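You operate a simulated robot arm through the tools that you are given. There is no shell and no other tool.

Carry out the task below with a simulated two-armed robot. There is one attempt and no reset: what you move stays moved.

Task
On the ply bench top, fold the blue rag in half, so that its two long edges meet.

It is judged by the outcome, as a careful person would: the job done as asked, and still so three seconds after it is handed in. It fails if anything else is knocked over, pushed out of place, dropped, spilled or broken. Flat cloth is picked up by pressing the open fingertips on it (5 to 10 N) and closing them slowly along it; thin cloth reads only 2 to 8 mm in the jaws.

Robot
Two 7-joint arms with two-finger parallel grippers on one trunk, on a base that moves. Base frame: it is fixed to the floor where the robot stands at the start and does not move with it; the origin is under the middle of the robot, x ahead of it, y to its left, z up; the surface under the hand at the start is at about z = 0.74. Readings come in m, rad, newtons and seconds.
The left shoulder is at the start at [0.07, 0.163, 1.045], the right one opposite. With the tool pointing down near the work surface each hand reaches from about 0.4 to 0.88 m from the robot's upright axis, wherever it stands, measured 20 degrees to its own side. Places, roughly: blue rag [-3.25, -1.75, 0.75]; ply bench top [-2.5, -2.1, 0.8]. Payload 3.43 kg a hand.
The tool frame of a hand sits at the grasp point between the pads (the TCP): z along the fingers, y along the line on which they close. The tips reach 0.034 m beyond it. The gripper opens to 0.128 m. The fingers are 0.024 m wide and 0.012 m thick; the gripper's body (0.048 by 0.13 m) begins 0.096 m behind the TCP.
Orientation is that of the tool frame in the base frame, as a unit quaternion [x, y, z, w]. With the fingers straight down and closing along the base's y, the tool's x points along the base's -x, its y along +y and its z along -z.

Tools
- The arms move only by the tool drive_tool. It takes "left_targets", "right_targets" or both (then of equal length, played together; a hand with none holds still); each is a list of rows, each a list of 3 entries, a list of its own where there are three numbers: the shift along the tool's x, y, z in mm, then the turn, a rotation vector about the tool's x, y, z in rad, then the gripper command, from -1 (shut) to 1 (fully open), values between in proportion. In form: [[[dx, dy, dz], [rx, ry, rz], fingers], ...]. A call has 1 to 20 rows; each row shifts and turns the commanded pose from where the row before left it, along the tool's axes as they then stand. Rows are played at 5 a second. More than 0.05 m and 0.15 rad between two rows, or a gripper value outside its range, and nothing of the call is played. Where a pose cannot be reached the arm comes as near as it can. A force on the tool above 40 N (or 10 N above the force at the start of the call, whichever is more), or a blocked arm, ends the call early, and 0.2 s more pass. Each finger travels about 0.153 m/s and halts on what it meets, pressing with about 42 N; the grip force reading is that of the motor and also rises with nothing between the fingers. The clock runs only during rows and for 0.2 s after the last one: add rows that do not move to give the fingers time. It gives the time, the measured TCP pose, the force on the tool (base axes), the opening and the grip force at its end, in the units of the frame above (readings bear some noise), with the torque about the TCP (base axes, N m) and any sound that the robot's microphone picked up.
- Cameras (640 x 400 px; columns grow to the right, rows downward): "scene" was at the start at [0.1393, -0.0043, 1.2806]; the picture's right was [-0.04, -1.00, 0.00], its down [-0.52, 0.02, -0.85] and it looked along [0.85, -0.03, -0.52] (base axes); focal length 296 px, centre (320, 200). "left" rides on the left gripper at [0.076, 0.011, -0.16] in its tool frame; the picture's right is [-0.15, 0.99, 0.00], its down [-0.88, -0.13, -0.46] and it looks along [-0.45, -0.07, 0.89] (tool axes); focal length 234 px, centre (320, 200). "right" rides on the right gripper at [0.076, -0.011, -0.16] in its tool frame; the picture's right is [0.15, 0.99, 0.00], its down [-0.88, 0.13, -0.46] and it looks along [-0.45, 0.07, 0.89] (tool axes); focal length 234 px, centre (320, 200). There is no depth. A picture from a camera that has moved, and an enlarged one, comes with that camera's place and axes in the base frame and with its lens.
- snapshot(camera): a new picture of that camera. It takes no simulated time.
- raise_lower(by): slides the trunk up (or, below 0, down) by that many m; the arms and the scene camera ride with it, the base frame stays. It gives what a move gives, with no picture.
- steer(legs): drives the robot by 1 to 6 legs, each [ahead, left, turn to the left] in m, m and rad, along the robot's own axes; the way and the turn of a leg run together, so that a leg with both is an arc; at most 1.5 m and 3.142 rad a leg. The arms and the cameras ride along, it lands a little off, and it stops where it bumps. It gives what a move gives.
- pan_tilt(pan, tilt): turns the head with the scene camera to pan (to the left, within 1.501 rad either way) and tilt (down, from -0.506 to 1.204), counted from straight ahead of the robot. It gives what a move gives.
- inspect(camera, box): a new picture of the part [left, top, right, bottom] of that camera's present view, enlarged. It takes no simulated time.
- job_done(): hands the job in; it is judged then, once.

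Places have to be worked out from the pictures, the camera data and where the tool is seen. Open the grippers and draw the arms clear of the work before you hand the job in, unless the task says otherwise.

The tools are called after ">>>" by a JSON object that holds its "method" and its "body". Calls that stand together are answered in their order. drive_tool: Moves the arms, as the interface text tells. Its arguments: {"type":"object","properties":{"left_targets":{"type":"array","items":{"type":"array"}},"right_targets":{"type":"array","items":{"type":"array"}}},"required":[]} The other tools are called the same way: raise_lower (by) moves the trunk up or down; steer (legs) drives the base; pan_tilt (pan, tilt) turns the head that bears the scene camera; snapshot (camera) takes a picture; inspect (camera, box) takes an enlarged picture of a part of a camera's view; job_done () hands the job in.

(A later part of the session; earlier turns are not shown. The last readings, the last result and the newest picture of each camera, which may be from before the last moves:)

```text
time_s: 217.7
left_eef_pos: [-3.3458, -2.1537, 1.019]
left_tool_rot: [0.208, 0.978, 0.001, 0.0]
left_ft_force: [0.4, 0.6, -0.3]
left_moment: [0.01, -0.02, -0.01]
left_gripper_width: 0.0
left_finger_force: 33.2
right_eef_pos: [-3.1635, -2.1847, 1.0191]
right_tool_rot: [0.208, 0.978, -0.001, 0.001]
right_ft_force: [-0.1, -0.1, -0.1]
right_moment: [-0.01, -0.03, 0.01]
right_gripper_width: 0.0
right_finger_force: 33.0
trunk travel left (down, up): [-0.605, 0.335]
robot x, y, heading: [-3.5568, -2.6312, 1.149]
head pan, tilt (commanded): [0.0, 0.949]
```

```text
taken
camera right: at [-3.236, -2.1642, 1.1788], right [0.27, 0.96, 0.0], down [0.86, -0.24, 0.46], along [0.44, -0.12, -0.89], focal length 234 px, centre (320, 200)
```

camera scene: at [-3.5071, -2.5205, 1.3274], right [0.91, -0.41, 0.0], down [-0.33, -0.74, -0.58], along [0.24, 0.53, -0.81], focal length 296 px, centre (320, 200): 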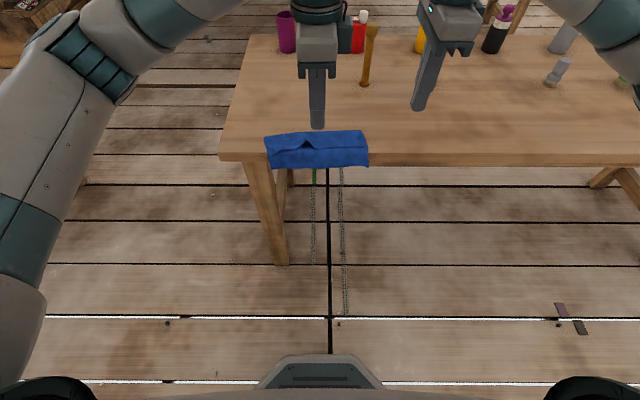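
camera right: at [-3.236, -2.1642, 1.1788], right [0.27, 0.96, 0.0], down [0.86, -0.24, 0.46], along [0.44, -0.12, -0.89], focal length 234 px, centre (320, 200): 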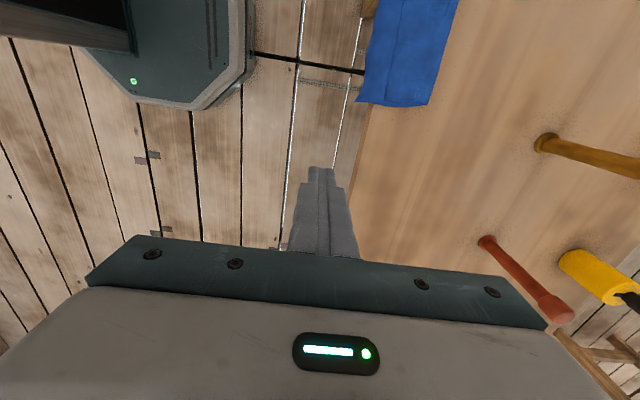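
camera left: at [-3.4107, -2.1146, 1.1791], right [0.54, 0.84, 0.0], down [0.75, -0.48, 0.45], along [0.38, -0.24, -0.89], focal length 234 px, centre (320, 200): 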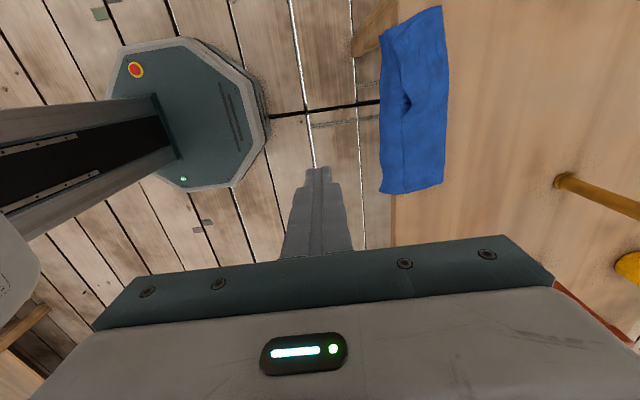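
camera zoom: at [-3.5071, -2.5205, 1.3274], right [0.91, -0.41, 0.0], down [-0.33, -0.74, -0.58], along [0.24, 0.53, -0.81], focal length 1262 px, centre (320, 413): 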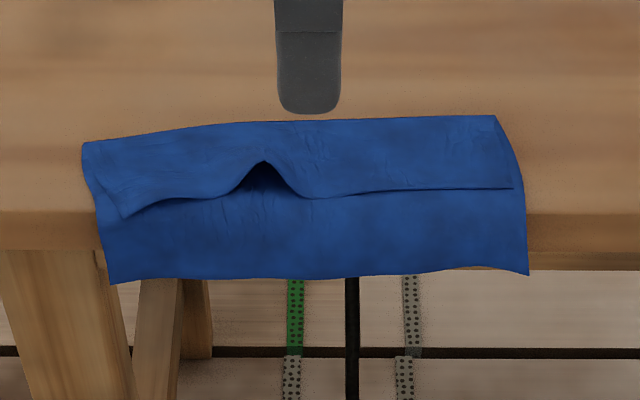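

A row was too long; I'll split the sideways shift into smaller steps.

>>> {"method": "drive_tool", "body": {"left_targets": [[[28, 2, 0], [0, 0, 0], -0.8], [[27, 2, 0], [0, 0, 0], -0.6], [[27, 2, 0], [0, 0, 0], -0.5], [[0, 0, 0], [-0.1356, 0, 0], -0.31], [[0, 0, 0], [-0.1356, 0, 0], -0.31], [[0, 0, 0], [-0.1356, 0, 0], -0.31], [[0, 0, 0], [-0.1356, 0, 0], -0.31], [[0, 0, 0], [-0.1356, 0, 0], -0.31], [[0, 0, 0], [-0.1356, 0, 0], -0.31], [[0, 0, 0], [-0.1356, 0, 0], -0.31], [[0, 0, 0], [-0.1356, 0, 0], -0.31], [[0, 0, 0], [-0.1356, 0, 0], -0.31], [[0, 0, 0], [0, 0, 0], -0.31]], "right_targets": [[[30, -13, 0], [0, 0, 0], -0.8], [[30, -13, 0], [0, 0, 0], -0.6], [[31, -14, 0], [0, 0, 0], -0.5], [[0, 0, 0], [-0.1356, 0, 0], -0.31], [[0, 0, 0], [-0.1356, 0, 0], -0.31], [[0, 0, 0], [-0.1356, 0, 0], -0.31], [[0, 0, 0], [-0.1356, 0, 0], -0.31], [[0, 0, 0], [-0.1356, 0, 0], -0.31], [[0, 0, 0], [-0.1356, 0, 0], -0.31], [[0, 0, 0], [-0.1356, 0, 0], -0.31], [[0, 0, 0], [-0.1356, 0, 0], -0.31], [[0, 0, 0], [-0.1356, 0, 0], -0.31], [[0, 0, 0], [0, 0, 0], -0.31]]}}

>>> {"method": "snapshot", "body": {"camera": "scene"}}

>>> {"method": "snapshot", "body": {"camera": "left"}}

>>> {"method": "snapshot", "body": {"camera": "right"}}

```text
time_s: 220.5
left_eef_pos: [-3.3943, -2.0994, 1.0198]
left_tool_rot: [0.171, 0.8, 0.563, 0.119]
left_ft_force: [-0.9, 0.6, 0.8]
left_moment: [0.0, 0.0, 0.03]
left_gripper_width: 0.044
left_finger_force: 0.1
left hand out of reach, approached as far as the arm can: row 10, 11, 12
right_eef_pos: [-3.2657, -2.1569, 1.0197]
right_tool_rot: [0.171, 0.801, 0.561, 0.121]
right_ft_force: [0.0, 0.0, 1.0]
right_moment: [-0.02, -0.03, 0.03]
right_gripper_width: 0.0442
right_finger_force: 0.0
right hand out of reach, approached as far as the arm can: row 11, 12
trunk travel left (down, up): [-0.605, 0.335]
robot x, y, heading: [-3.5565, -2.6314, 1.148]
head pan, tilt (commanded): [0.0, 0.949]
```

```text
taken
camera scene: at [-3.5069, -2.5204, 1.3274], right [0.91, -0.41, 0.0], down [-0.33, -0.74, -0.58], along [0.24, 0.53, -0.81], focal length 296 px, centre (320, 200)
```

scene: 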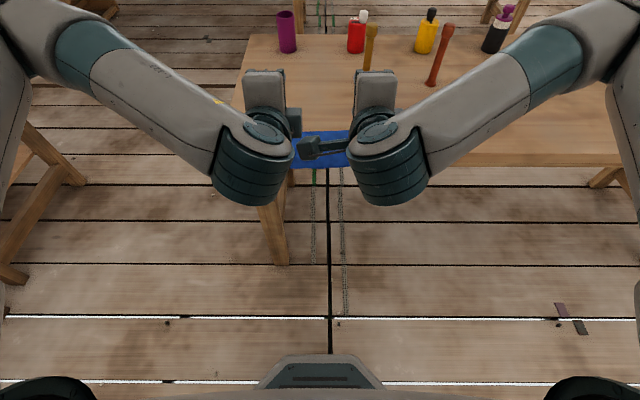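

```text
taken
camera left: at [-3.5219, -2.2026, 1.0846], right [0.27, 0.25, 0.93], down [0.61, -0.79, 0.03], along [0.74, 0.56, -0.37], focal length 234 px, centre (320, 200)
```

left: 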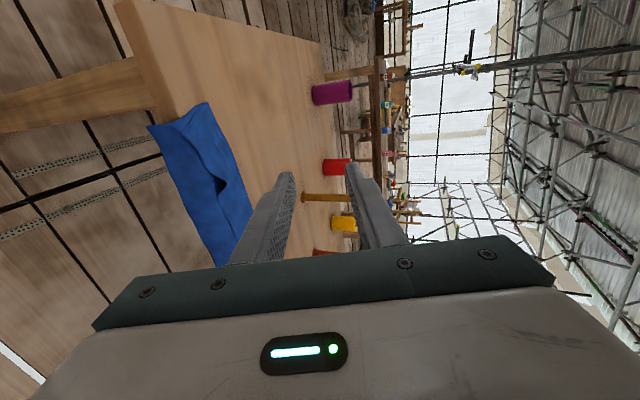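

```text
taken
camera right: at [-3.3975, -2.2667, 1.0622], right [0.0, 0.37, 0.93], down [0.65, -0.71, 0.28], along [0.76, 0.6, -0.24], focal length 234 px, centre (320, 200)
```

right: 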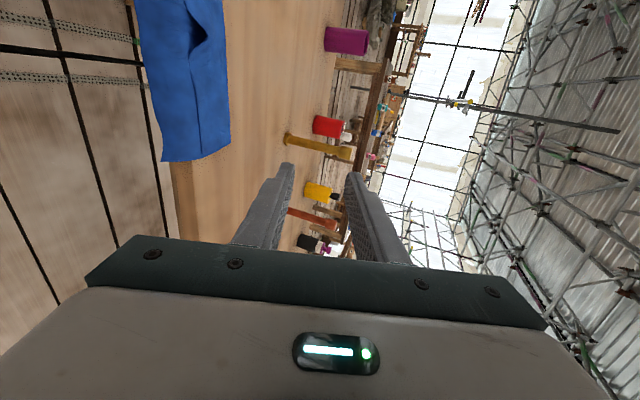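

Both hands reached the tilt but at the limit of their folded reach. I'll back the robot off another 7 cm for a more comfortable posture and check the poses.

>>> {"method": "steer", "body": {"legs": [[-0.07, 0, 0]]}}

>>> {"method": "drive_tool", "body": {"left_targets": [[[0, -16, 11], [0, 0, 0], -0.31], [[0, 0, 0], [0, 0, 0], -0.31]], "right_targets": [[[0, -16, 11], [0, 0, 0], -0.31], [[0, 0, 0], [0, 0, 0], -0.31]]}}

```text
time_s: 221.5
left_eef_pos: [-3.4243, -2.1634, 1.0206]
left_tool_rot: [0.17, 0.801, 0.562, 0.118]
left_ft_force: [-0.5, -0.5, 0.5]
left_moment: [-0.04, 0.01, -0.01]
left_gripper_width: 0.044
left_finger_force: 0.0
right_eef_pos: [-3.2961, -2.2211, 1.0202]
right_tool_rot: [0.17, 0.801, 0.561, 0.121]
right_ft_force: [0.5, 0.6, 0.1]
right_moment: [0.02, 0.02, 0.02]
right_gripper_width: 0.044
right_finger_force: 0.1
trunk travel left (down, up): [-0.605, 0.335]
robot x, y, heading: [-3.5827, -2.6946, 1.155]
head pan, tilt (commanded): [0.0, 0.949]
```

```text
time_s: 222.1
left_eef_pos: [-3.4217, -2.1588, 1.0033]
left_tool_rot: [0.17, 0.8, 0.563, 0.118]
left_ft_force: [-0.4, 0.8, 1.2]
left_moment: [-0.01, -0.01, 0.01]
left_gripper_width: 0.0442
left_finger_force: 0.2
right_eef_pos: [-3.2945, -2.2161, 1.0014]
right_tool_rot: [0.171, 0.801, 0.561, 0.12]
right_ft_force: [0.3, -0.2, 1.2]
right_moment: [0.01, -0.02, -0.01]
right_gripper_width: 0.0443
right_finger_force: 0.0
trunk travel left (down, up): [-0.605, 0.335]
robot x, y, heading: [-3.5865, -2.7008, 1.145]
head pan, tilt (commanded): [0.0, 0.949]
```

Moves are now tracking. I'll shift outward to ±0.085 m and descend to the pre-grasp position just in front of the overhanging edge.

>>> {"method": "drive_tool", "body": {"left_targets": [[[2.8, -29.8, 20], [0, 0, 0], -0.31], [[2.8, -29.8, 20], [0, 0, 0], -0.31], [[2.8, -29.8, 20], [0, 0, 0], -0.31], [[2.8, -29.8, 20], [0, 0, 0], -0.31], [[2.8, -29.8, 20], [0, 0, 0], -0.31], [[0, 0, 0], [0, 0, 0], -0.31]], "right_targets": [[[-3.4, -29.5, 20], [0, 0, 0], -0.31], [[-3.4, -29.5, 20], [0, 0, 0], -0.31], [[-3.4, -29.5, 20], [0, 0, 0], -0.31], [[-3.4, -29.5, 20], [0, 0, 0], -0.31], [[-3.4, -29.5, 20], [0, 0, 0], -0.31], [[0, 0, 0], [0, 0, 0], -0.31]]}}

>>> {"method": "snapshot", "body": {"camera": "left"}}

>>> {"method": "snapshot", "body": {"camera": "right"}}

>>> {"method": "snapshot", "body": {"camera": "scene"}}

```text
time_s: 223.5
left_eef_pos: [-3.4133, -2.1124, 0.8282]
left_tool_rot: [0.171, 0.8, 0.562, 0.118]
left_ft_force: [-0.5, 0.2, 0.3]
left_moment: [-0.02, 0.0, -0.03]
left_gripper_width: 0.0443
left_finger_force: 0.1
right_eef_pos: [-3.2717, -2.1794, 0.8338]
right_tool_rot: [0.173, 0.802, 0.558, 0.124]
right_ft_force: [0.5, 0.0, 0.5]
right_moment: [0.01, 0.02, 0.01]
right_gripper_width: 0.0441
right_finger_force: 0.0
right hand out of reach, approached as far as the arm can: row 5
trunk travel left (down, up): [-0.605, 0.335]
robot x, y, heading: [-3.5853, -2.6914, 1.151]
head pan, tilt (commanded): [0.0, 0.949]
```

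```text
taken
camera left: at [-3.5416, -2.2162, 0.8924], right [0.27, 0.25, 0.93], down [0.61, -0.79, 0.03], along [0.74, 0.56, -0.37], focal length 234 px, centre (320, 200)
```

left: 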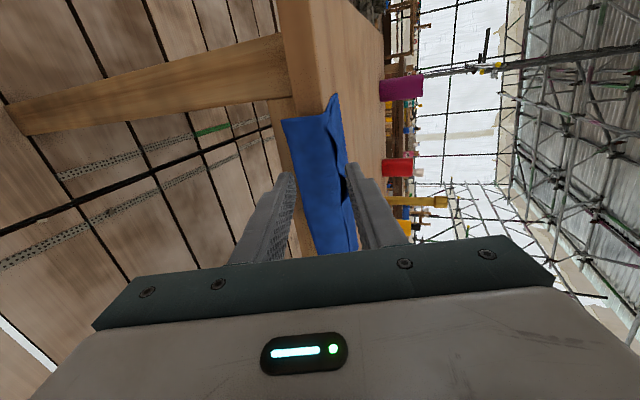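

```text
taken
camera right: at [-3.4037, -2.2884, 0.8778], right [0.01, 0.37, 0.93], down [0.64, -0.71, 0.28], along [0.77, 0.59, -0.24], focal length 234 px, centre (320, 200)
```

right: 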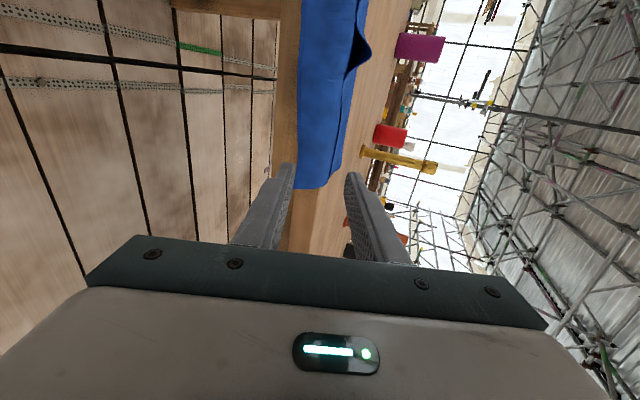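

```text
taken
camera scene: at [-3.5353, -2.5844, 1.3275], right [0.91, -0.41, 0.0], down [-0.33, -0.74, -0.58], along [0.24, 0.53, -0.81], focal length 296 px, centre (320, 200)
```

scene: 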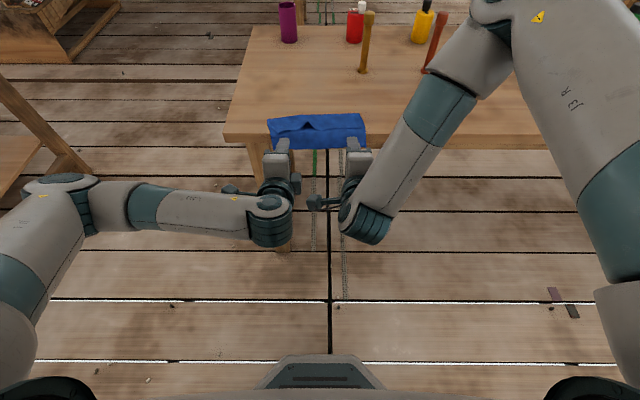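

The overhanging single layer droops straight down, so it can't be grasped from the front. But the flap's free edge has a raised bump (about 2.4 cm high, like a tunnel) left of centre, into which a finger can slip. I'll move the right hand aside, and line the left hand up with that bump, jaws at 30 mm.

>>> {"method": "drive_tool", "body": {"left_targets": [[[0, 0, 0], [0, 0, 0], -0.4], [[0, 0, 0], [0, 0, 0], -0.53], [[0, 0, 0], [0, 0, 0], -0.53], [[-25, 13, -5], [0, 0, 0], -0.53], [[-24, 0, 0], [0, 0, 0], -0.53], [[0, 0, 0], [0, 0, 0], -0.53]], "right_targets": [[[-40, 0, -10], [0, 0, 0], -0.31], [[-40, 0, -10], [0, 0, 0], -0.31], [[-30, 20, -20], [0, 0, 0], -0.31], [[0, 0, 0], [0, 0, 0], -0.31], [[0, 0, 0], [0, 0, 0], -0.31], [[0, 0, 0], [0, 0, 0], -0.31]]}}

>>> {"method": "snapshot", "body": {"camera": "left"}}

>>> {"method": "snapshot", "body": {"camera": "right"}}

>>> {"method": "inspect", "body": {"camera": "scene", "box": [245, 90, 395, 190]}}

```text
time_s: 224.9
left_eef_pos: [-3.3707, -2.1324, 0.8403]
left_tool_rot: [0.17, 0.801, 0.562, 0.118]
left_ft_force: [0.4, -0.3, 0.1]
left_moment: [0.0, -0.03, -0.04]
left_gripper_width: 0.0299
left_finger_force: 0.1
right_eef_pos: [-3.2427, -2.2336, 0.906]
right_tool_rot: [0.174, 0.802, 0.558, 0.123]
right_ft_force: [-0.2, 0.1, 0.2]
right_moment: [0.01, -0.01, 0.01]
right_gripper_width: 0.0441
right_finger_force: 0.0
right hand out of reach, approached as far as the arm can: row 1, 2, 3
trunk travel left (down, up): [-0.605, 0.335]
robot x, y, heading: [-3.5838, -2.6932, 1.148]
head pan, tilt (commanded): [0.0, 0.949]
```

```text
taken
camera left: at [-3.4987, -2.2367, 0.9051], right [0.27, 0.25, 0.93], down [0.61, -0.79, 0.03], along [0.74, 0.56, -0.37], focal length 234 px, centre (320, 200)
```

left: 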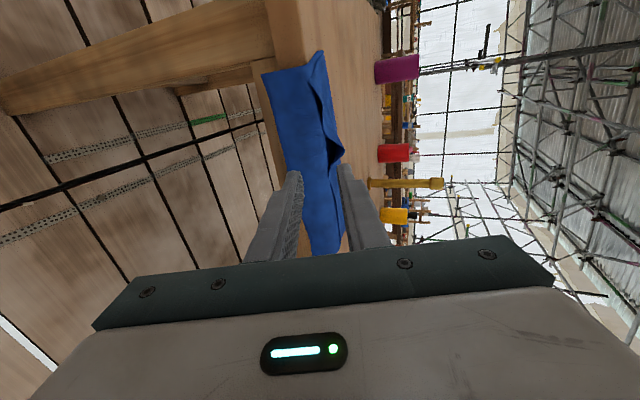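

```text
taken
camera right: at [-3.3746, -2.3429, 0.95], right [0.0, 0.37, 0.93], down [0.64, -0.71, 0.28], along [0.77, 0.59, -0.24], focal length 234 px, centre (320, 200)
```

right: 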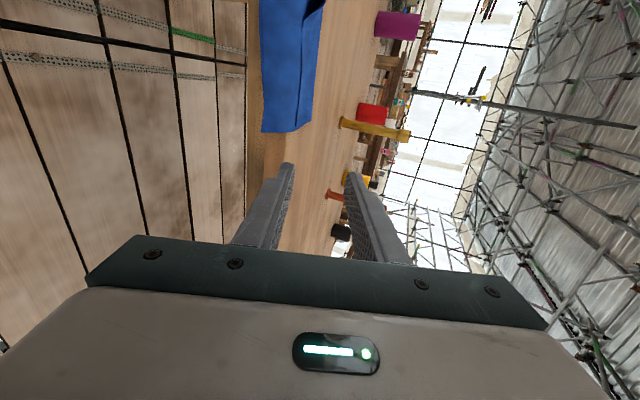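

```text
4.00 times, centred on (320, 140) of scene
camera zoom: at [-3.5358, -2.5834, 1.3274], right [0.91, -0.41, 0.0], down [-0.33, -0.74, -0.58], along [0.24, 0.53, -0.81], focal length 1183 px, centre (320, 440)
```

zoom: 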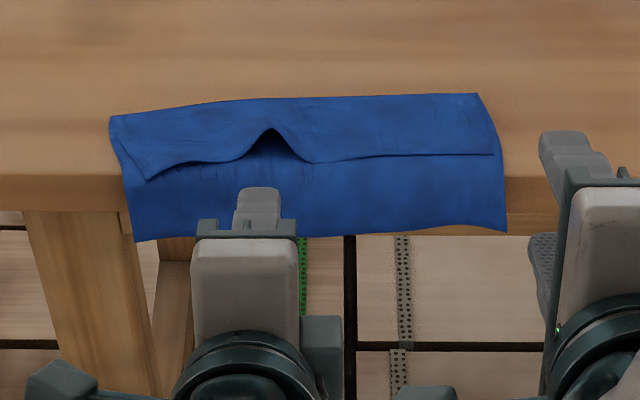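

The left gripper is lined up with the bump (lateral 0.033 m). I'll advance 85 mm level so the fingertips are just in front of the tunnel, and check.

>>> {"method": "drive_tool", "body": {"left_targets": [[[-2, 7.7, 18.3], [0, 0, 0], -0.53], [[0, 5.8, 16], [0, 0, 0], -0.53], [[0, 5.8, 16], [0, 0, 0], -0.53], [[0, 5.8, 16], [0, 0, 0], -0.53], [[0, 5.1, 14.1], [0, 0, 0], -0.53], [[0, 0, 0], [0, 0, 0], -0.53]]}}

>>> {"method": "snapshot", "body": {"camera": "left"}}

>>> {"method": "inspect", "body": {"camera": "scene", "box": [245, 90, 395, 190]}}

>>> {"method": "snapshot", "body": {"camera": "right"}}

```text
time_s: 226.3
left_eef_pos: [-3.335, -2.0547, 0.842]
left_tool_rot: [0.17, 0.801, 0.562, 0.118]
left_ft_force: [0.3, 0.4, 1.0]
left_moment: [-0.02, 0.03, 0.03]
left_gripper_width: 0.0304
left_finger_force: 0.1
right_eef_pos: [-3.2429, -2.2339, 0.9067]
right_tool_rot: [0.173, 0.802, 0.558, 0.123]
right_ft_force: [1.2, -0.3, 0.9]
right_moment: [0.02, -0.04, -0.01]
right_gripper_width: 0.0443
right_finger_force: 0.0
trunk travel left (down, up): [-0.605, 0.335]
robot x, y, heading: [-3.5825, -2.6928, 1.149]
head pan, tilt (commanded): [0.0, 0.949]
```

```text
taken
camera left: at [-3.463, -2.1586, 0.9065], right [0.27, 0.25, 0.93], down [0.61, -0.79, 0.03], along [0.74, 0.56, -0.37], focal length 234 px, centre (320, 200)
```

left: 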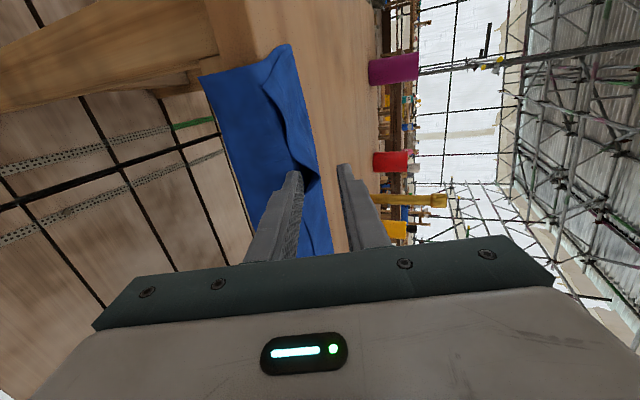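

```text
4.00 times, centred on (320, 140) of scene
camera zoom: at [-3.5355, -2.5837, 1.3274], right [0.91, -0.41, 0.0], down [-0.33, -0.74, -0.58], along [0.24, 0.53, -0.81], focal length 1183 px, centre (320, 440)
```

zoom: 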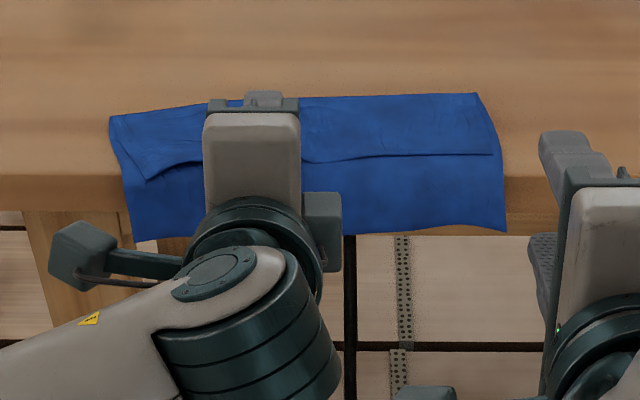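

```text
taken
camera right: at [-3.3744, -2.3431, 0.95], right [0.01, 0.37, 0.93], down [0.64, -0.71, 0.28], along [0.77, 0.59, -0.24], focal length 234 px, centre (320, 200)
```

right: 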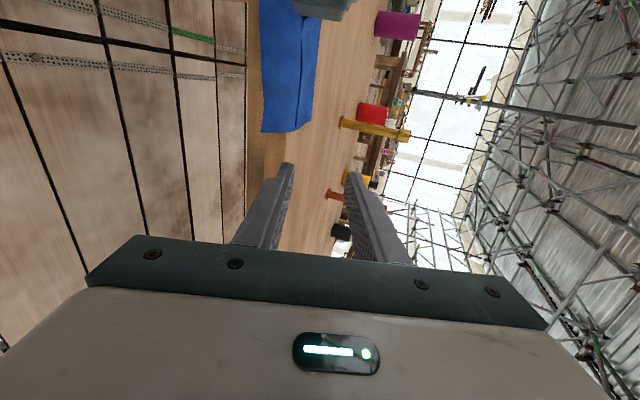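

Let me enlarge the left camera's view to see how the lower fingertip relates to the tunnel.

>>> {"method": "inspect", "body": {"camera": "left", "box": [260, 130, 380, 230]}}

```text
4.00 times, centred on (320, 180) of left
camera zoom: at [-3.463, -2.1586, 0.9065], right [0.27, 0.25, 0.93], down [0.61, -0.79, 0.03], along [0.74, 0.56, -0.37], focal length 937 px, centre (320, 280)
```

zoom: 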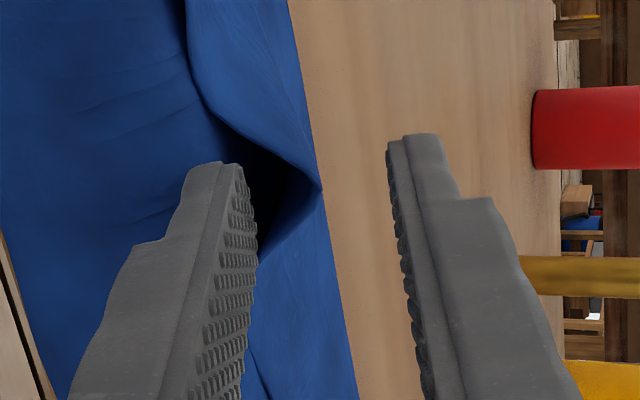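

Perfect view: the lower finger is centred in front of the dark tunnel, and the upper finger is above the bump. I'll push straight in by about 48 mm so the lower finger slides under the flap's edge.

>>> {"method": "drive_tool", "body": {"left_targets": [[[0, 4.1, 11.3], [0, 0, 0], -0.53], [[0, 4.1, 11.3], [0, 0, 0], -0.53], [[0, 4.1, 11.3], [0, 0, 0], -0.53], [[0, 0, 0], [0, 0, 0], -0.53]]}}

>>> {"method": "inspect", "body": {"camera": "left", "box": [260, 130, 380, 230]}}

>>> {"method": "inspect", "body": {"camera": "scene", "box": [245, 90, 395, 190]}}

```text
time_s: 227.3
left_eef_pos: [-3.3212, -2.0224, 0.8424]
left_tool_rot: [0.17, 0.801, 0.563, 0.118]
left_ft_force: [-0.5, -0.2, 0.1]
left_moment: [-0.01, 0.02, 0.0]
left_gripper_width: 0.03
left_finger_force: 0.1
right_eef_pos: [-3.2422, -2.2335, 0.9044]
right_tool_rot: [0.172, 0.802, 0.558, 0.123]
right_ft_force: [-0.1, 0.6, 0.3]
right_moment: [0.02, -0.02, 0.01]
right_gripper_width: 0.044
right_finger_force: 0.2
trunk travel left (down, up): [-0.605, 0.335]
robot x, y, heading: [-3.5807, -2.6968, 1.149]
head pan, tilt (commanded): [0.0, 0.949]
```

```text
4.00 times, centred on (320, 180) of left
camera zoom: at [-3.4484, -2.1257, 0.9071], right [0.27, 0.25, 0.93], down [0.61, -0.79, 0.03], along [0.74, 0.56, -0.37], focal length 937 px, centre (320, 280)
```

zoom: 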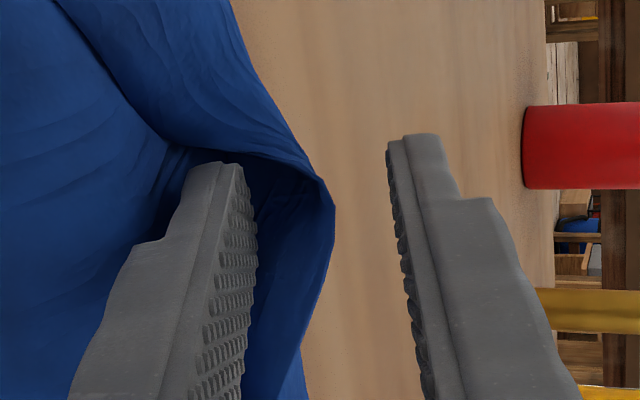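

```text
4.00 times, centred on (320, 140) of scene
camera zoom: at [-3.5355, -2.5838, 1.3274], right [0.91, -0.41, 0.0], down [-0.33, -0.74, -0.58], along [0.24, 0.53, -0.81], focal length 1183 px, centre (320, 440)
```

zoom: 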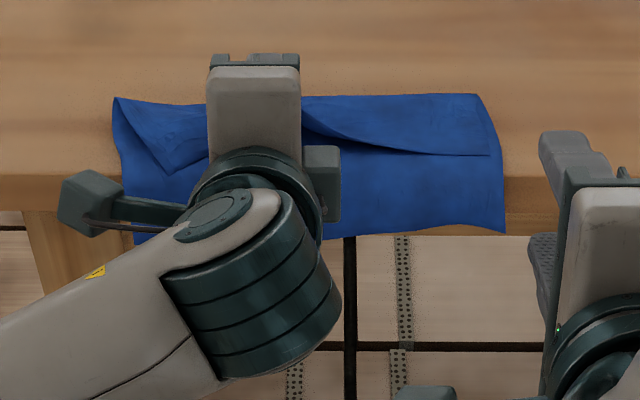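

The lower finger is entering under the arch of the flap. I'll push in another 15 mm, then check before closing.

>>> {"method": "drive_tool", "body": {"left_targets": [[[0, 2.6, 7], [0, 0, 0], -0.53], [[0, 2.6, 7], [0, 0, 0], -0.53], [[0, 0, 0], [0, 0, 0], -0.53]]}}

>>> {"method": "inspect", "body": {"camera": "left", "box": [240, 110, 400, 240]}}

>>> {"method": "inspect", "body": {"camera": "scene", "box": [245, 70, 395, 170]}}

```text
time_s: 228.1
left_eef_pos: [-3.3147, -2.0085, 0.8423]
left_tool_rot: [0.171, 0.8, 0.563, 0.118]
left_ft_force: [-0.3, 0.5, 0.4]
left_moment: [0.0, -0.01, -0.02]
left_gripper_width: 0.0301
left_finger_force: 0.1
right_eef_pos: [-3.2421, -2.2342, 0.9065]
right_tool_rot: [0.173, 0.802, 0.558, 0.123]
right_ft_force: [0.0, 0.0, -0.3]
right_moment: [0.01, 0.0, 0.0]
right_gripper_width: 0.0442
right_finger_force: 0.0
trunk travel left (down, up): [-0.605, 0.335]
robot x, y, heading: [-3.5823, -2.6954, 1.149]
head pan, tilt (commanded): [0.0, 0.949]
```

```text
3.08 times, centred on (320, 175) of left
camera zoom: at [-3.4423, -2.1115, 0.9071], right [0.27, 0.25, 0.93], down [0.61, -0.79, 0.03], along [0.74, 0.56, -0.37], focal length 720 px, centre (320, 277)
```

zoom: 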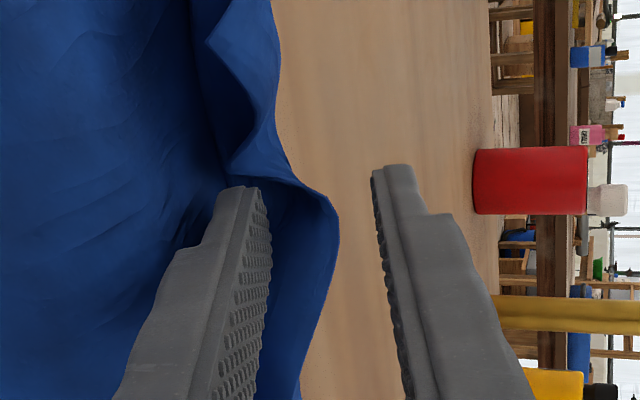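

```text
4.00 times, centred on (320, 120) of scene
camera zoom: at [-3.5354, -2.5837, 1.3274], right [0.91, -0.41, 0.0], down [-0.33, -0.74, -0.58], along [0.24, 0.53, -0.81], focal length 1183 px, centre (320, 520)
```

zoom: 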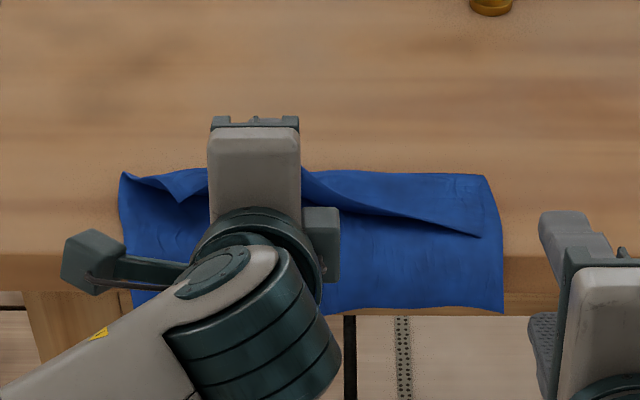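

The finger is under the flap, which is rising over it between the two fingers. I'll close the jaws gently on it and read the width.

>>> {"method": "drive_tool", "body": {"left_targets": [[[0, 0, 0], [0, 0, 0], -0.65], [[0, 0, 0], [0, 0, 0], -0.75], [[0, 0, 0], [0, 0, 0], -0.85], [[0, 0, 0], [0, 0, 0], -0.95], [[0, 0, 0], [0, 0, 0], -1], [[0, 0, 0], [0, 0, 0], -1]]}}

>>> {"method": "inspect", "body": {"camera": "left", "box": [240, 110, 400, 240]}}

>>> {"method": "inspect", "body": {"camera": "scene", "box": [245, 70, 395, 170]}}

```text
time_s: 229.5
left_eef_pos: [-3.3142, -2.0078, 0.8416]
left_tool_rot: [0.17, 0.801, 0.562, 0.118]
left_ft_force: [0.2, 0.2, -0.5]
left_moment: [-0.01, 0.0, -0.04]
left_gripper_width: 0.0
left_finger_force: 33.0
right_eef_pos: [-3.2423, -2.2348, 0.9055]
right_tool_rot: [0.173, 0.802, 0.558, 0.124]
right_ft_force: [-0.3, 0.4, -0.1]
right_moment: [0.02, -0.02, 0.0]
right_gripper_width: 0.0442
right_finger_force: 0.1
trunk travel left (down, up): [-0.605, 0.335]
robot x, y, heading: [-3.5833, -2.6931, 1.152]
head pan, tilt (commanded): [0.0, 0.949]
```

```text
3.08 times, centred on (320, 175) of left
camera zoom: at [-3.4424, -2.1114, 0.907], right [0.27, 0.25, 0.93], down [0.61, -0.79, 0.03], along [0.74, 0.56, -0.37], focal length 720 px, centre (320, 277)
```

zoom: 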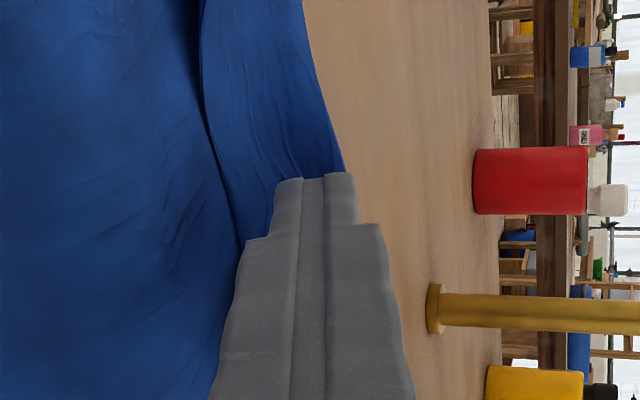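

```text
4.00 times, centred on (320, 120) of scene
camera zoom: at [-3.5354, -2.5837, 1.3274], right [0.91, -0.41, 0.0], down [-0.33, -0.74, -0.58], along [0.24, 0.53, -0.81], focal length 1183 px, centre (320, 520)
```

zoom: 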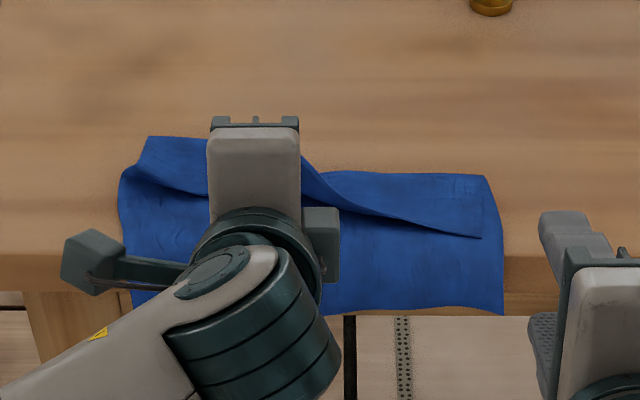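

The jaws closed on nothing, but the finger is turning the flap over like a page – its left part has already opened out. I'll continue: push the closed finger forward and slightly up to flip the flap to the far side.

>>> {"method": "drive_tool", "body": {"left_targets": [[[0, 6.9, 10.2], [0, 0, 0], -1], [[0, 6.9, 10.2], [0, 0, 0], -1], [[0, 6.9, 10.2], [0, 0, 0], -1], [[0, 4, 11], [0, 0, 0], -1], [[0, 0, 0], [0, 0, 0], -1]]}}

>>> {"method": "inspect", "body": {"camera": "scene", "box": [245, 60, 395, 160]}}

>>> {"method": "inspect", "body": {"camera": "left", "box": [240, 80, 400, 240]}}

```text
time_s: 230.7
left_eef_pos: [-3.2935, -1.9641, 0.851]
left_tool_rot: [0.17, 0.801, 0.562, 0.118]
left_ft_force: [0.1, -0.4, -0.2]
left_moment: [0.03, 0.01, -0.02]
left_gripper_width: 0.0
left_finger_force: 32.3
right_eef_pos: [-3.2436, -2.2352, 0.9059]
right_tool_rot: [0.173, 0.802, 0.558, 0.123]
right_ft_force: [0.8, -0.1, -0.3]
right_moment: [-0.01, 0.01, 0.01]
right_gripper_width: 0.0441
right_finger_force: 0.0
trunk travel left (down, up): [-0.605, 0.335]
robot x, y, heading: [-3.5862, -2.6918, 1.15]
head pan, tilt (commanded): [0.0, 0.949]
```

```text
4.00 times, centred on (320, 110) of scene
camera zoom: at [-3.5356, -2.5837, 1.3274], right [0.91, -0.41, 0.0], down [-0.33, -0.74, -0.58], along [0.24, 0.53, -0.81], focal length 1183 px, centre (320, 560)
```

zoom: 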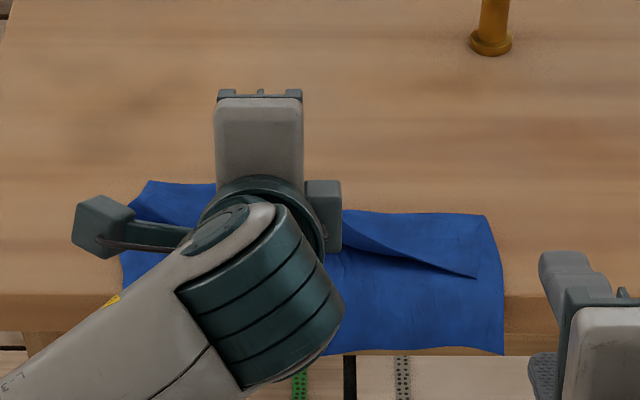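

```text
2.50 times, centred on (320, 160) of left
camera zoom: at [-3.4216, -2.0686, 0.9161], right [0.27, 0.25, 0.93], down [0.61, -0.79, 0.03], along [0.74, 0.56, -0.37], focal length 585 px, centre (320, 300)
```

zoom: 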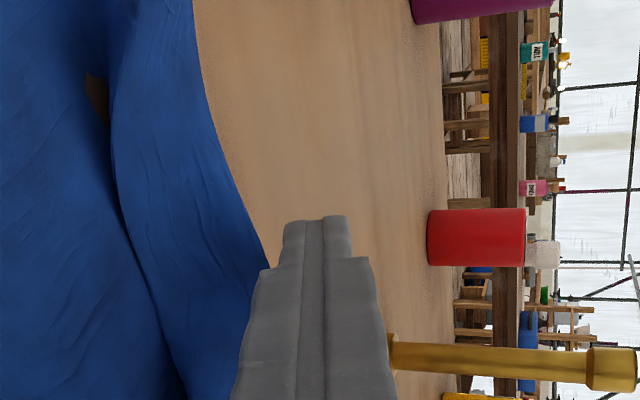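

The left half of the flap has turned over. I'll lift the left hand up and back to see the whole rag.

>>> {"method": "drive_tool", "body": {"left_targets": [[[0, 30, -10], [0, 0, 0], -1], [[0, 30, -30], [0, 0, 0], -1], [[0, 0, -45], [0, 0, 0], -1], [[0, 0, -45], [0, 0, 0], -1], [[0, 0, -40], [0, 0, 0], -1], [[0, 0, 0], [0, 0, 0], -1]]}}

>>> {"method": "inspect", "body": {"camera": "scene", "box": [245, 60, 395, 160]}}

```text
time_s: 232.1
left_eef_pos: [-3.3521, -2.0915, 0.9673]
left_tool_rot: [0.17, 0.801, 0.562, 0.118]
left_ft_force: [0.1, 1.1, -0.4]
left_moment: [0.01, -0.04, -0.01]
left_gripper_width: 0.0
left_finger_force: 32.7
right_eef_pos: [-3.2421, -2.2335, 0.9064]
right_tool_rot: [0.173, 0.802, 0.558, 0.123]
right_ft_force: [-0.5, -0.9, 0.2]
right_moment: [-0.01, 0.01, -0.01]
right_gripper_width: 0.0443
right_finger_force: 0.0
trunk travel left (down, up): [-0.605, 0.335]
robot x, y, heading: [-3.5858, -2.6943, 1.149]
head pan, tilt (commanded): [0.0, 0.949]
```

```text
4.00 times, centred on (320, 110) of scene
camera zoom: at [-3.5354, -2.5831, 1.3273], right [0.91, -0.41, 0.0], down [-0.33, -0.74, -0.58], along [0.24, 0.53, -0.81], focal length 1183 px, centre (320, 560)
```

zoom: 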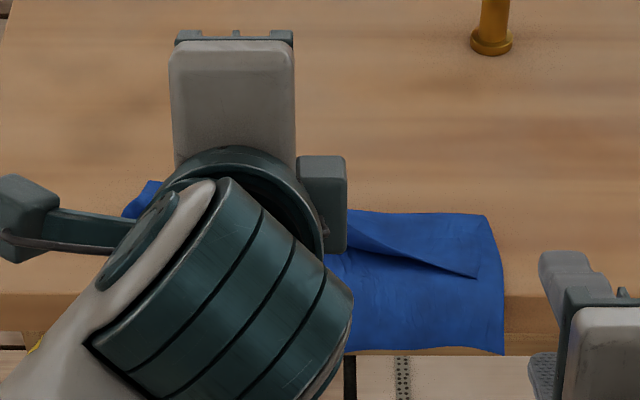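

Still in the way; I'll shift the left hand further to the left.

>>> {"method": "drive_tool", "body": {"left_targets": [[[45, 0, -10], [0, 0, 0], -1], [[45, 0, -10], [0, 0, 0], -1], [[45, 0, -10], [0, 0, 0], -1], [[45, 0, 0], [0, 0, 0], -1], [[0, 0, 0], [0, 0, 0], -1]]}}

>>> {"method": "inspect", "body": {"camera": "scene", "box": [245, 60, 395, 160]}}

>>> {"method": "snapshot", "body": {"camera": "scene"}}

```text
time_s: 233.3
left_eef_pos: [-3.5283, -2.0448, 0.9784]
left_tool_rot: [0.17, 0.801, 0.562, 0.118]
left_ft_force: [-0.2, 0.5, -1.0]
left_moment: [0.01, 0.04, -0.02]
left_gripper_width: 0.0004
left_finger_force: 33.3
right_eef_pos: [-3.2421, -2.2349, 0.9047]
right_tool_rot: [0.173, 0.802, 0.558, 0.122]
right_ft_force: [0.1, 0.2, -0.2]
right_moment: [0.01, -0.01, 0.03]
right_gripper_width: 0.0444
right_finger_force: 0.0
trunk travel left (down, up): [-0.605, 0.335]
robot x, y, heading: [-3.5822, -2.6958, 1.15]
head pan, tilt (commanded): [0.0, 0.949]
```

```text
4.00 times, centred on (320, 110) of scene
camera zoom: at [-3.534, -2.5838, 1.3274], right [0.91, -0.41, 0.0], down [-0.33, -0.74, -0.58], along [0.24, 0.53, -0.81], focal length 1183 px, centre (320, 560)
```

zoom: 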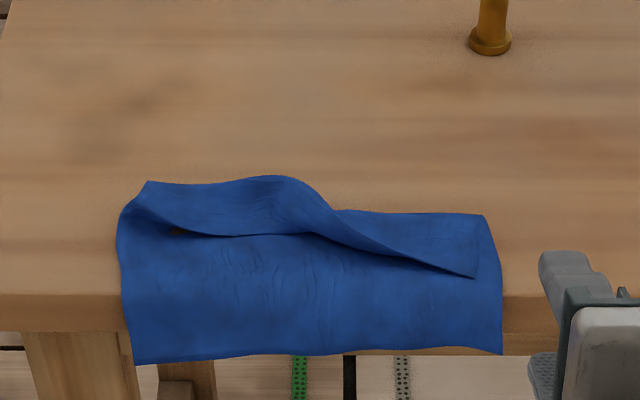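

```text
taken
camera scene: at [-3.534, -2.5838, 1.3274], right [0.91, -0.41, 0.0], down [-0.33, -0.74, -0.58], along [0.24, 0.53, -0.81], focal length 296 px, centre (320, 200)
```

scene: 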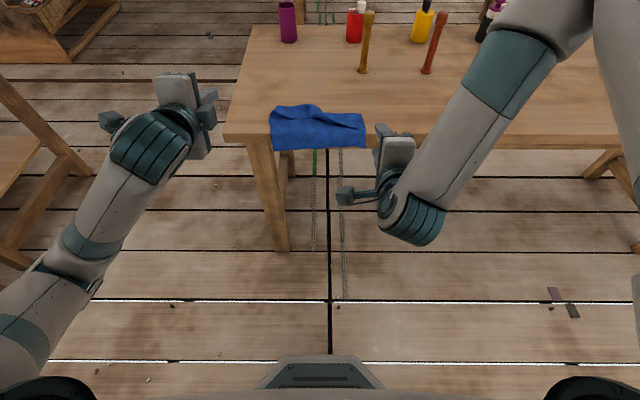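

The flap's left and centre part is now opened out; only a triangular part on the right is still folded over. I'll move the left hand over (right hand further aside) to slip a finger under that part too.

>>> {"method": "drive_tool", "body": {"left_targets": [[[-38.5, 0, 0], [0, 0, 0], -1], [[-38.5, 0, 0], [0, 0, 0], -1], [[-38.5, 0, 0], [0, 0, 0], -0.8], [[-38.5, 0, 0], [0, 0, 0], -0.6], [[-38.5, 0, 0], [0, 0, 0], -0.53], [[-38.5, 0, 0], [0, 0, 0], -0.53], [[0, -28.1, 22.2], [0, 0, 0], -0.53], [[0, -28.1, 22.2], [0, 0, 0], -0.53], [[0, -28.1, 22.2], [0, 0, 0], -0.53], [[0, -28.1, 22.2], [0, 0, 0], -0.53], [[0, 0, 0], [0, 0, 0], -0.53]], "right_targets": [[[-30, 0, -10], [0, 0, 0], -0.31], [[-30, 0, -10], [0, 0, 0], -0.31], [[-30, 0, -10], [0, 0, 0], -0.31], [[0, 0, 0], [0, 0, 0], -0.31], [[0, 0, 0], [0, 0, 0], -0.31], [[0, 0, 0], [0, 0, 0], -0.31], [[0, 0, 0], [0, 0, 0], -0.31], [[0, 0, 0], [0, 0, 0], -0.31], [[0, 0, 0], [0, 0, 0], -0.31], [[0, 0, 0], [0, 0, 0], -0.31], [[0, 0, 0], [0, 0, 0], -0.31]]}}

>>> {"method": "inspect", "body": {"camera": "scene", "box": [245, 60, 395, 160]}}

>>> {"method": "inspect", "body": {"camera": "left", "box": [240, 100, 400, 230]}}

```text
time_s: 235.2
left_eef_pos: [-3.3078, -2.1122, 0.909]
left_tool_rot: [0.167, 0.799, 0.565, 0.122]
left_ft_force: [-0.2, 0.1, 0.4]
left_moment: [0.05, 0.01, -0.02]
left_gripper_width: 0.03
left_finger_force: 0.1
right_eef_pos: [-3.2338, -2.246, 0.9136]
right_tool_rot: [0.169, 0.807, 0.551, 0.131]
right_ft_force: [1.4, -1.2, 0.1]
right_moment: [0.13, -0.04, 0.21]
right_gripper_width: 0.0442
right_finger_force: 0.1
right hand out of reach, approached as far as the arm can: row 1, 2, 3
trunk travel left (down, up): [-0.605, 0.335]
robot x, y, heading: [-3.5818, -2.6941, 1.149]
head pan, tilt (commanded): [0.0, 0.949]
stopped in row 9 (right hand): the force on the tool passed its limit at 66 N (the readings are from after the stop); the commanded pose is now the measured one
```

```text
4.00 times, centred on (320, 110) of scene
camera zoom: at [-3.5349, -2.5837, 1.3274], right [0.91, -0.41, 0.0], down [-0.33, -0.74, -0.58], along [0.24, 0.53, -0.81], focal length 1183 px, centre (320, 560)
```

zoom: 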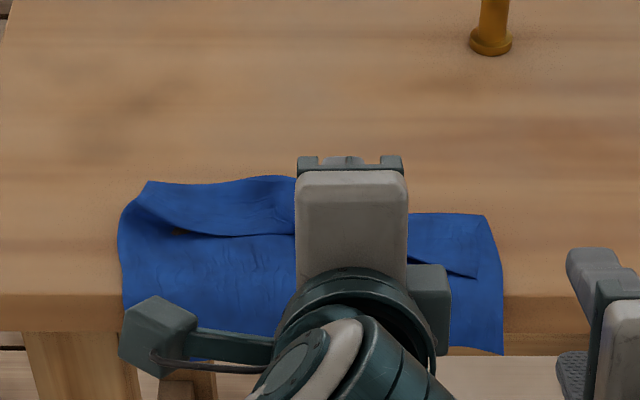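

```text
3.08 times, centred on (320, 165) of left
camera zoom: at [-3.4367, -2.216, 0.9723], right [0.26, 0.24, 0.93], down [0.61, -0.79, 0.03], along [0.74, 0.57, -0.36], focal length 720 px, centre (320, 308)
```

zoom: 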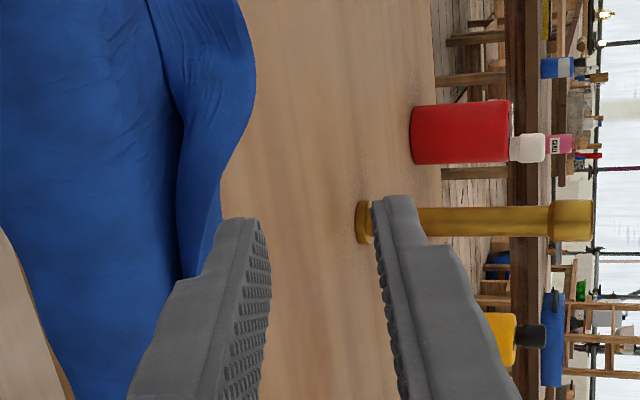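

The left hand brushed the right one. I'll move the left hand back out to the left and up, then stow the right hand upright and out of the way.

>>> {"method": "drive_tool", "body": {"left_targets": [[[25, 20, -8], [0, 0, 0], -0.53], [[40, 20, -8], [0, 0, 0], -0.53], [[40, 0, 0], [0, 0, 0], -0.53], [[0, 0, 0], [0, 0, 0], -0.53]]}}

>>> {"method": "drive_tool", "body": {"right_targets": [[[0, 25, -8], [0.14, 0, 0], -0.31], [[0, 25, 0], [0.14, 0, 0], -0.31], [[0, 25, 0], [0.14, 0, 0], -0.31], [[0, 10, -10], [0.14, 0, 0], -0.31], [[-20, 0, -10], [0.14, 0, 0], -0.31], [[-30, 0, -10], [0.14, 0, 0], -0.31], [[-30, 0, -20], [0.14, 0, 0], -0.31], [[-30, 0, -20], [0.14, 0, 0], -0.31], [[-30, 0, -20], [0.1, 0, 0], -0.31], [[0, 0, 0], [0, 0, 0], -0.31]]}}

>>> {"method": "snapshot", "body": {"camera": "scene"}}

```text
time_s: 236.2
left_eef_pos: [-3.4047, -2.0683, 0.952]
left_tool_rot: [0.167, 0.799, 0.565, 0.121]
left_ft_force: [0.0, -0.2, 0.8]
left_moment: [-0.02, 0.01, 0.02]
left_gripper_width: 0.0301
left_finger_force: 0.1
right_eef_pos: [-3.2335, -2.2452, 0.9141]
right_tool_rot: [0.169, 0.806, 0.552, 0.129]
right_ft_force: [0.4, -0.3, -0.3]
right_moment: [-0.02, 0.03, 0.02]
right_gripper_width: 0.0443
right_finger_force: 0.1
trunk travel left (down, up): [-0.605, 0.335]
robot x, y, heading: [-3.5845, -2.6948, 1.15]
head pan, tilt (commanded): [0.0, 0.949]
```

```text
time_s: 238.4
left_eef_pos: [-3.4057, -2.0686, 0.9519]
left_tool_rot: [0.166, 0.799, 0.565, 0.122]
left_ft_force: [-0.3, 0.2, 0.2]
left_moment: [0.0, -0.02, 0.0]
left_gripper_width: 0.0301
left_finger_force: 0.1
right_eef_pos: [-3.1078, -2.2931, 1.0734]
right_tool_rot: [0.214, 0.977, -0.01, 0.009]
right_ft_force: [0.8, -0.1, 0.1]
right_moment: [-0.01, 0.01, -0.01]
right_gripper_width: 0.0443
right_finger_force: 0.0
right hand out of reach, approached as far as the arm can: row 1
trunk travel left (down, up): [-0.605, 0.335]
robot x, y, heading: [-3.5858, -2.6935, 1.148]
head pan, tilt (commanded): [0.0, 0.949]
```

```text
taken
camera scene: at [-3.536, -2.5835, 1.3274], right [0.91, -0.41, 0.0], down [-0.33, -0.74, -0.58], along [0.24, 0.53, -0.81], focal length 296 px, centre (320, 200)
```

scene: 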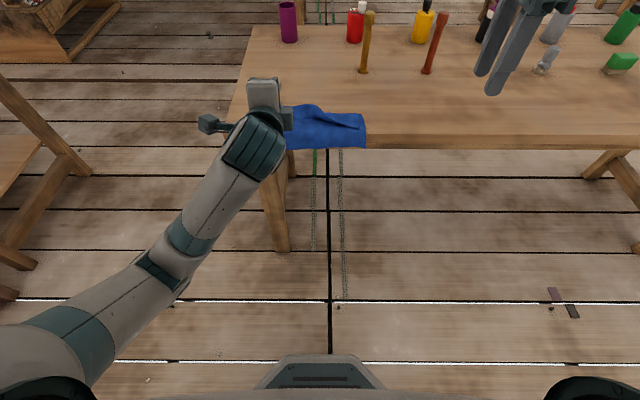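

Right hand is stowed. Now I'll bring the left hand (jaws 30 mm) in front of the still-folded right part of the flap.

>>> {"method": "drive_tool", "body": {"left_targets": [[[-36, 0, 0], [0, 0, 0], -0.53], [[-36, 0, 0], [0, 0, 0], -0.53], [[-38, 0, 0], [0, 0, 0], -0.53], [[0, -24.2, 14.1], [0, 0, 0], -0.53], [[0, -24.2, 14.1], [0, 0, 0], -0.53], [[0, -24.2, 14.1], [0, 0, 0], -0.53], [[0, -24.2, 14.1], [0, 0, 0], -0.53], [[0, 0, 0], [0, 0, 0], -0.53]]}}

>>> {"method": "inspect", "body": {"camera": "left", "box": [240, 110, 400, 240]}}

>>> {"method": "inspect", "body": {"camera": "scene", "box": [245, 70, 395, 170]}}

```text
time_s: 240.2
left_eef_pos: [-3.2971, -2.0964, 0.8424]
left_tool_rot: [0.165, 0.799, 0.565, 0.121]
left_ft_force: [0.0, 0.4, -0.3]
left_moment: [-0.02, -0.04, 0.01]
left_gripper_width: 0.03
left_finger_force: 0.0
right_eef_pos: [-3.108, -2.2936, 1.0733]
right_tool_rot: [0.213, 0.977, -0.009, 0.01]
right_ft_force: [0.0, 0.3, -0.4]
right_moment: [0.01, 0.0, -0.01]
right_gripper_width: 0.0444
right_finger_force: 0.1
trunk travel left (down, up): [-0.605, 0.335]
robot x, y, heading: [-3.5813, -2.6949, 1.149]
head pan, tilt (commanded): [0.0, 0.949]
```

```text
3.08 times, centred on (320, 175) of left
camera zoom: at [-3.4249, -2.2006, 0.9045], right [0.26, 0.24, 0.93], down [0.62, -0.79, 0.03], along [0.74, 0.57, -0.36], focal length 720 px, centre (320, 277)
```

zoom: 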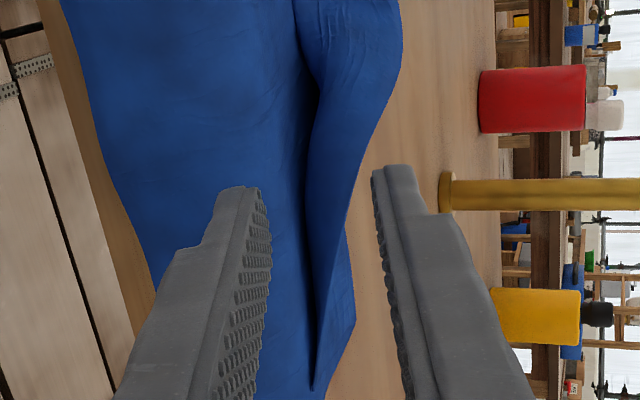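

```text
4.00 times, centred on (320, 120) of scene
camera zoom: at [-3.5353, -2.5838, 1.3274], right [0.91, -0.41, 0.0], down [-0.33, -0.74, -0.58], along [0.24, 0.53, -0.81], focal length 1183 px, centre (320, 520)
```

zoom: 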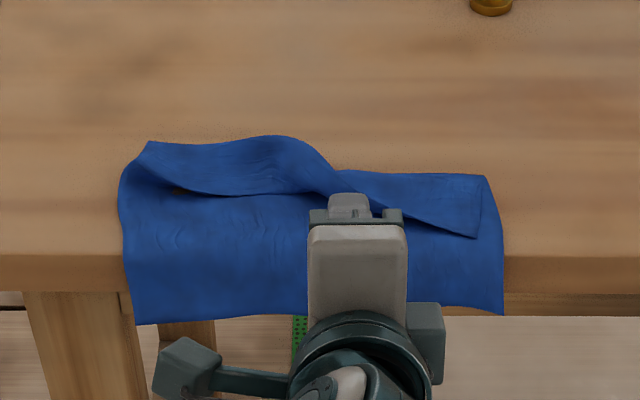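

The remaining flap forms a cone just ahead of the fingers. I'll shift slightly right and push forward, watching whether the finger goes under and turns it over.

>>> {"method": "drive_tool", "body": {"left_targets": [[[-8, 5, 14], [0, 0, 0], -0.53], [[0, 5, 14], [0, 0, 0], -0.53], [[0, 5, 14], [0, 0, 0], -0.53], [[0, 5, 14], [0, 0, 0], -0.53], [[0, 0, 0], [0, 0, 0], -0.53]]}}

>>> {"method": "inspect", "body": {"camera": "left", "box": [240, 110, 400, 240]}}

>>> {"method": "inspect", "body": {"camera": "scene", "box": [245, 70, 395, 170]}}

```text
time_s: 241.4
left_eef_pos: [-3.2641, -2.0434, 0.842]
left_tool_rot: [0.167, 0.799, 0.565, 0.122]
left_ft_force: [1.4, -0.1, 0.7]
left_moment: [-0.02, 0.0, 0.03]
left_gripper_width: 0.0302
left_finger_force: 0.1
right_eef_pos: [-3.1084, -2.2931, 1.0729]
right_tool_rot: [0.213, 0.977, -0.009, 0.009]
right_ft_force: [0.3, 0.5, -0.9]
right_moment: [-0.01, 0.01, -0.03]
right_gripper_width: 0.0442
right_finger_force: 0.1
trunk travel left (down, up): [-0.605, 0.335]
robot x, y, heading: [-3.5878, -2.7009, 1.152]
head pan, tilt (commanded): [0.0, 0.949]
```

```text
3.08 times, centred on (320, 175) of left
camera zoom: at [-3.3931, -2.1488, 0.9051], right [0.26, 0.24, 0.93], down [0.61, -0.79, 0.03], along [0.74, 0.57, -0.36], focal length 720 px, centre (320, 277)
```

zoom: 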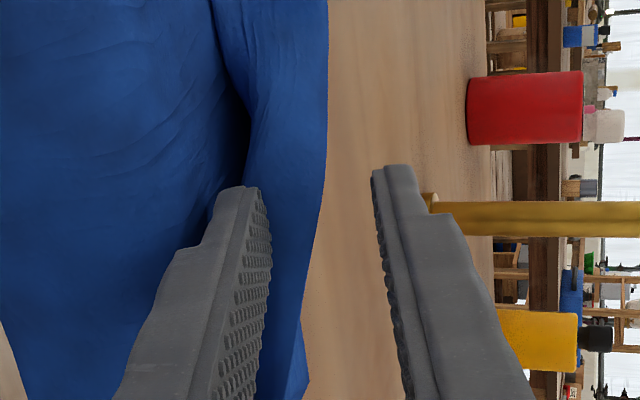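

```text
4.00 times, centred on (320, 120) of scene
camera zoom: at [-3.5355, -2.5839, 1.3274], right [0.91, -0.41, 0.0], down [-0.33, -0.74, -0.58], along [0.24, 0.53, -0.81], focal length 1183 px, centre (320, 520)
```

zoom: 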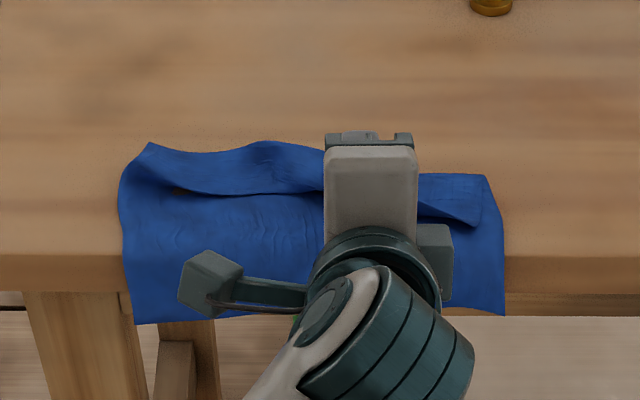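

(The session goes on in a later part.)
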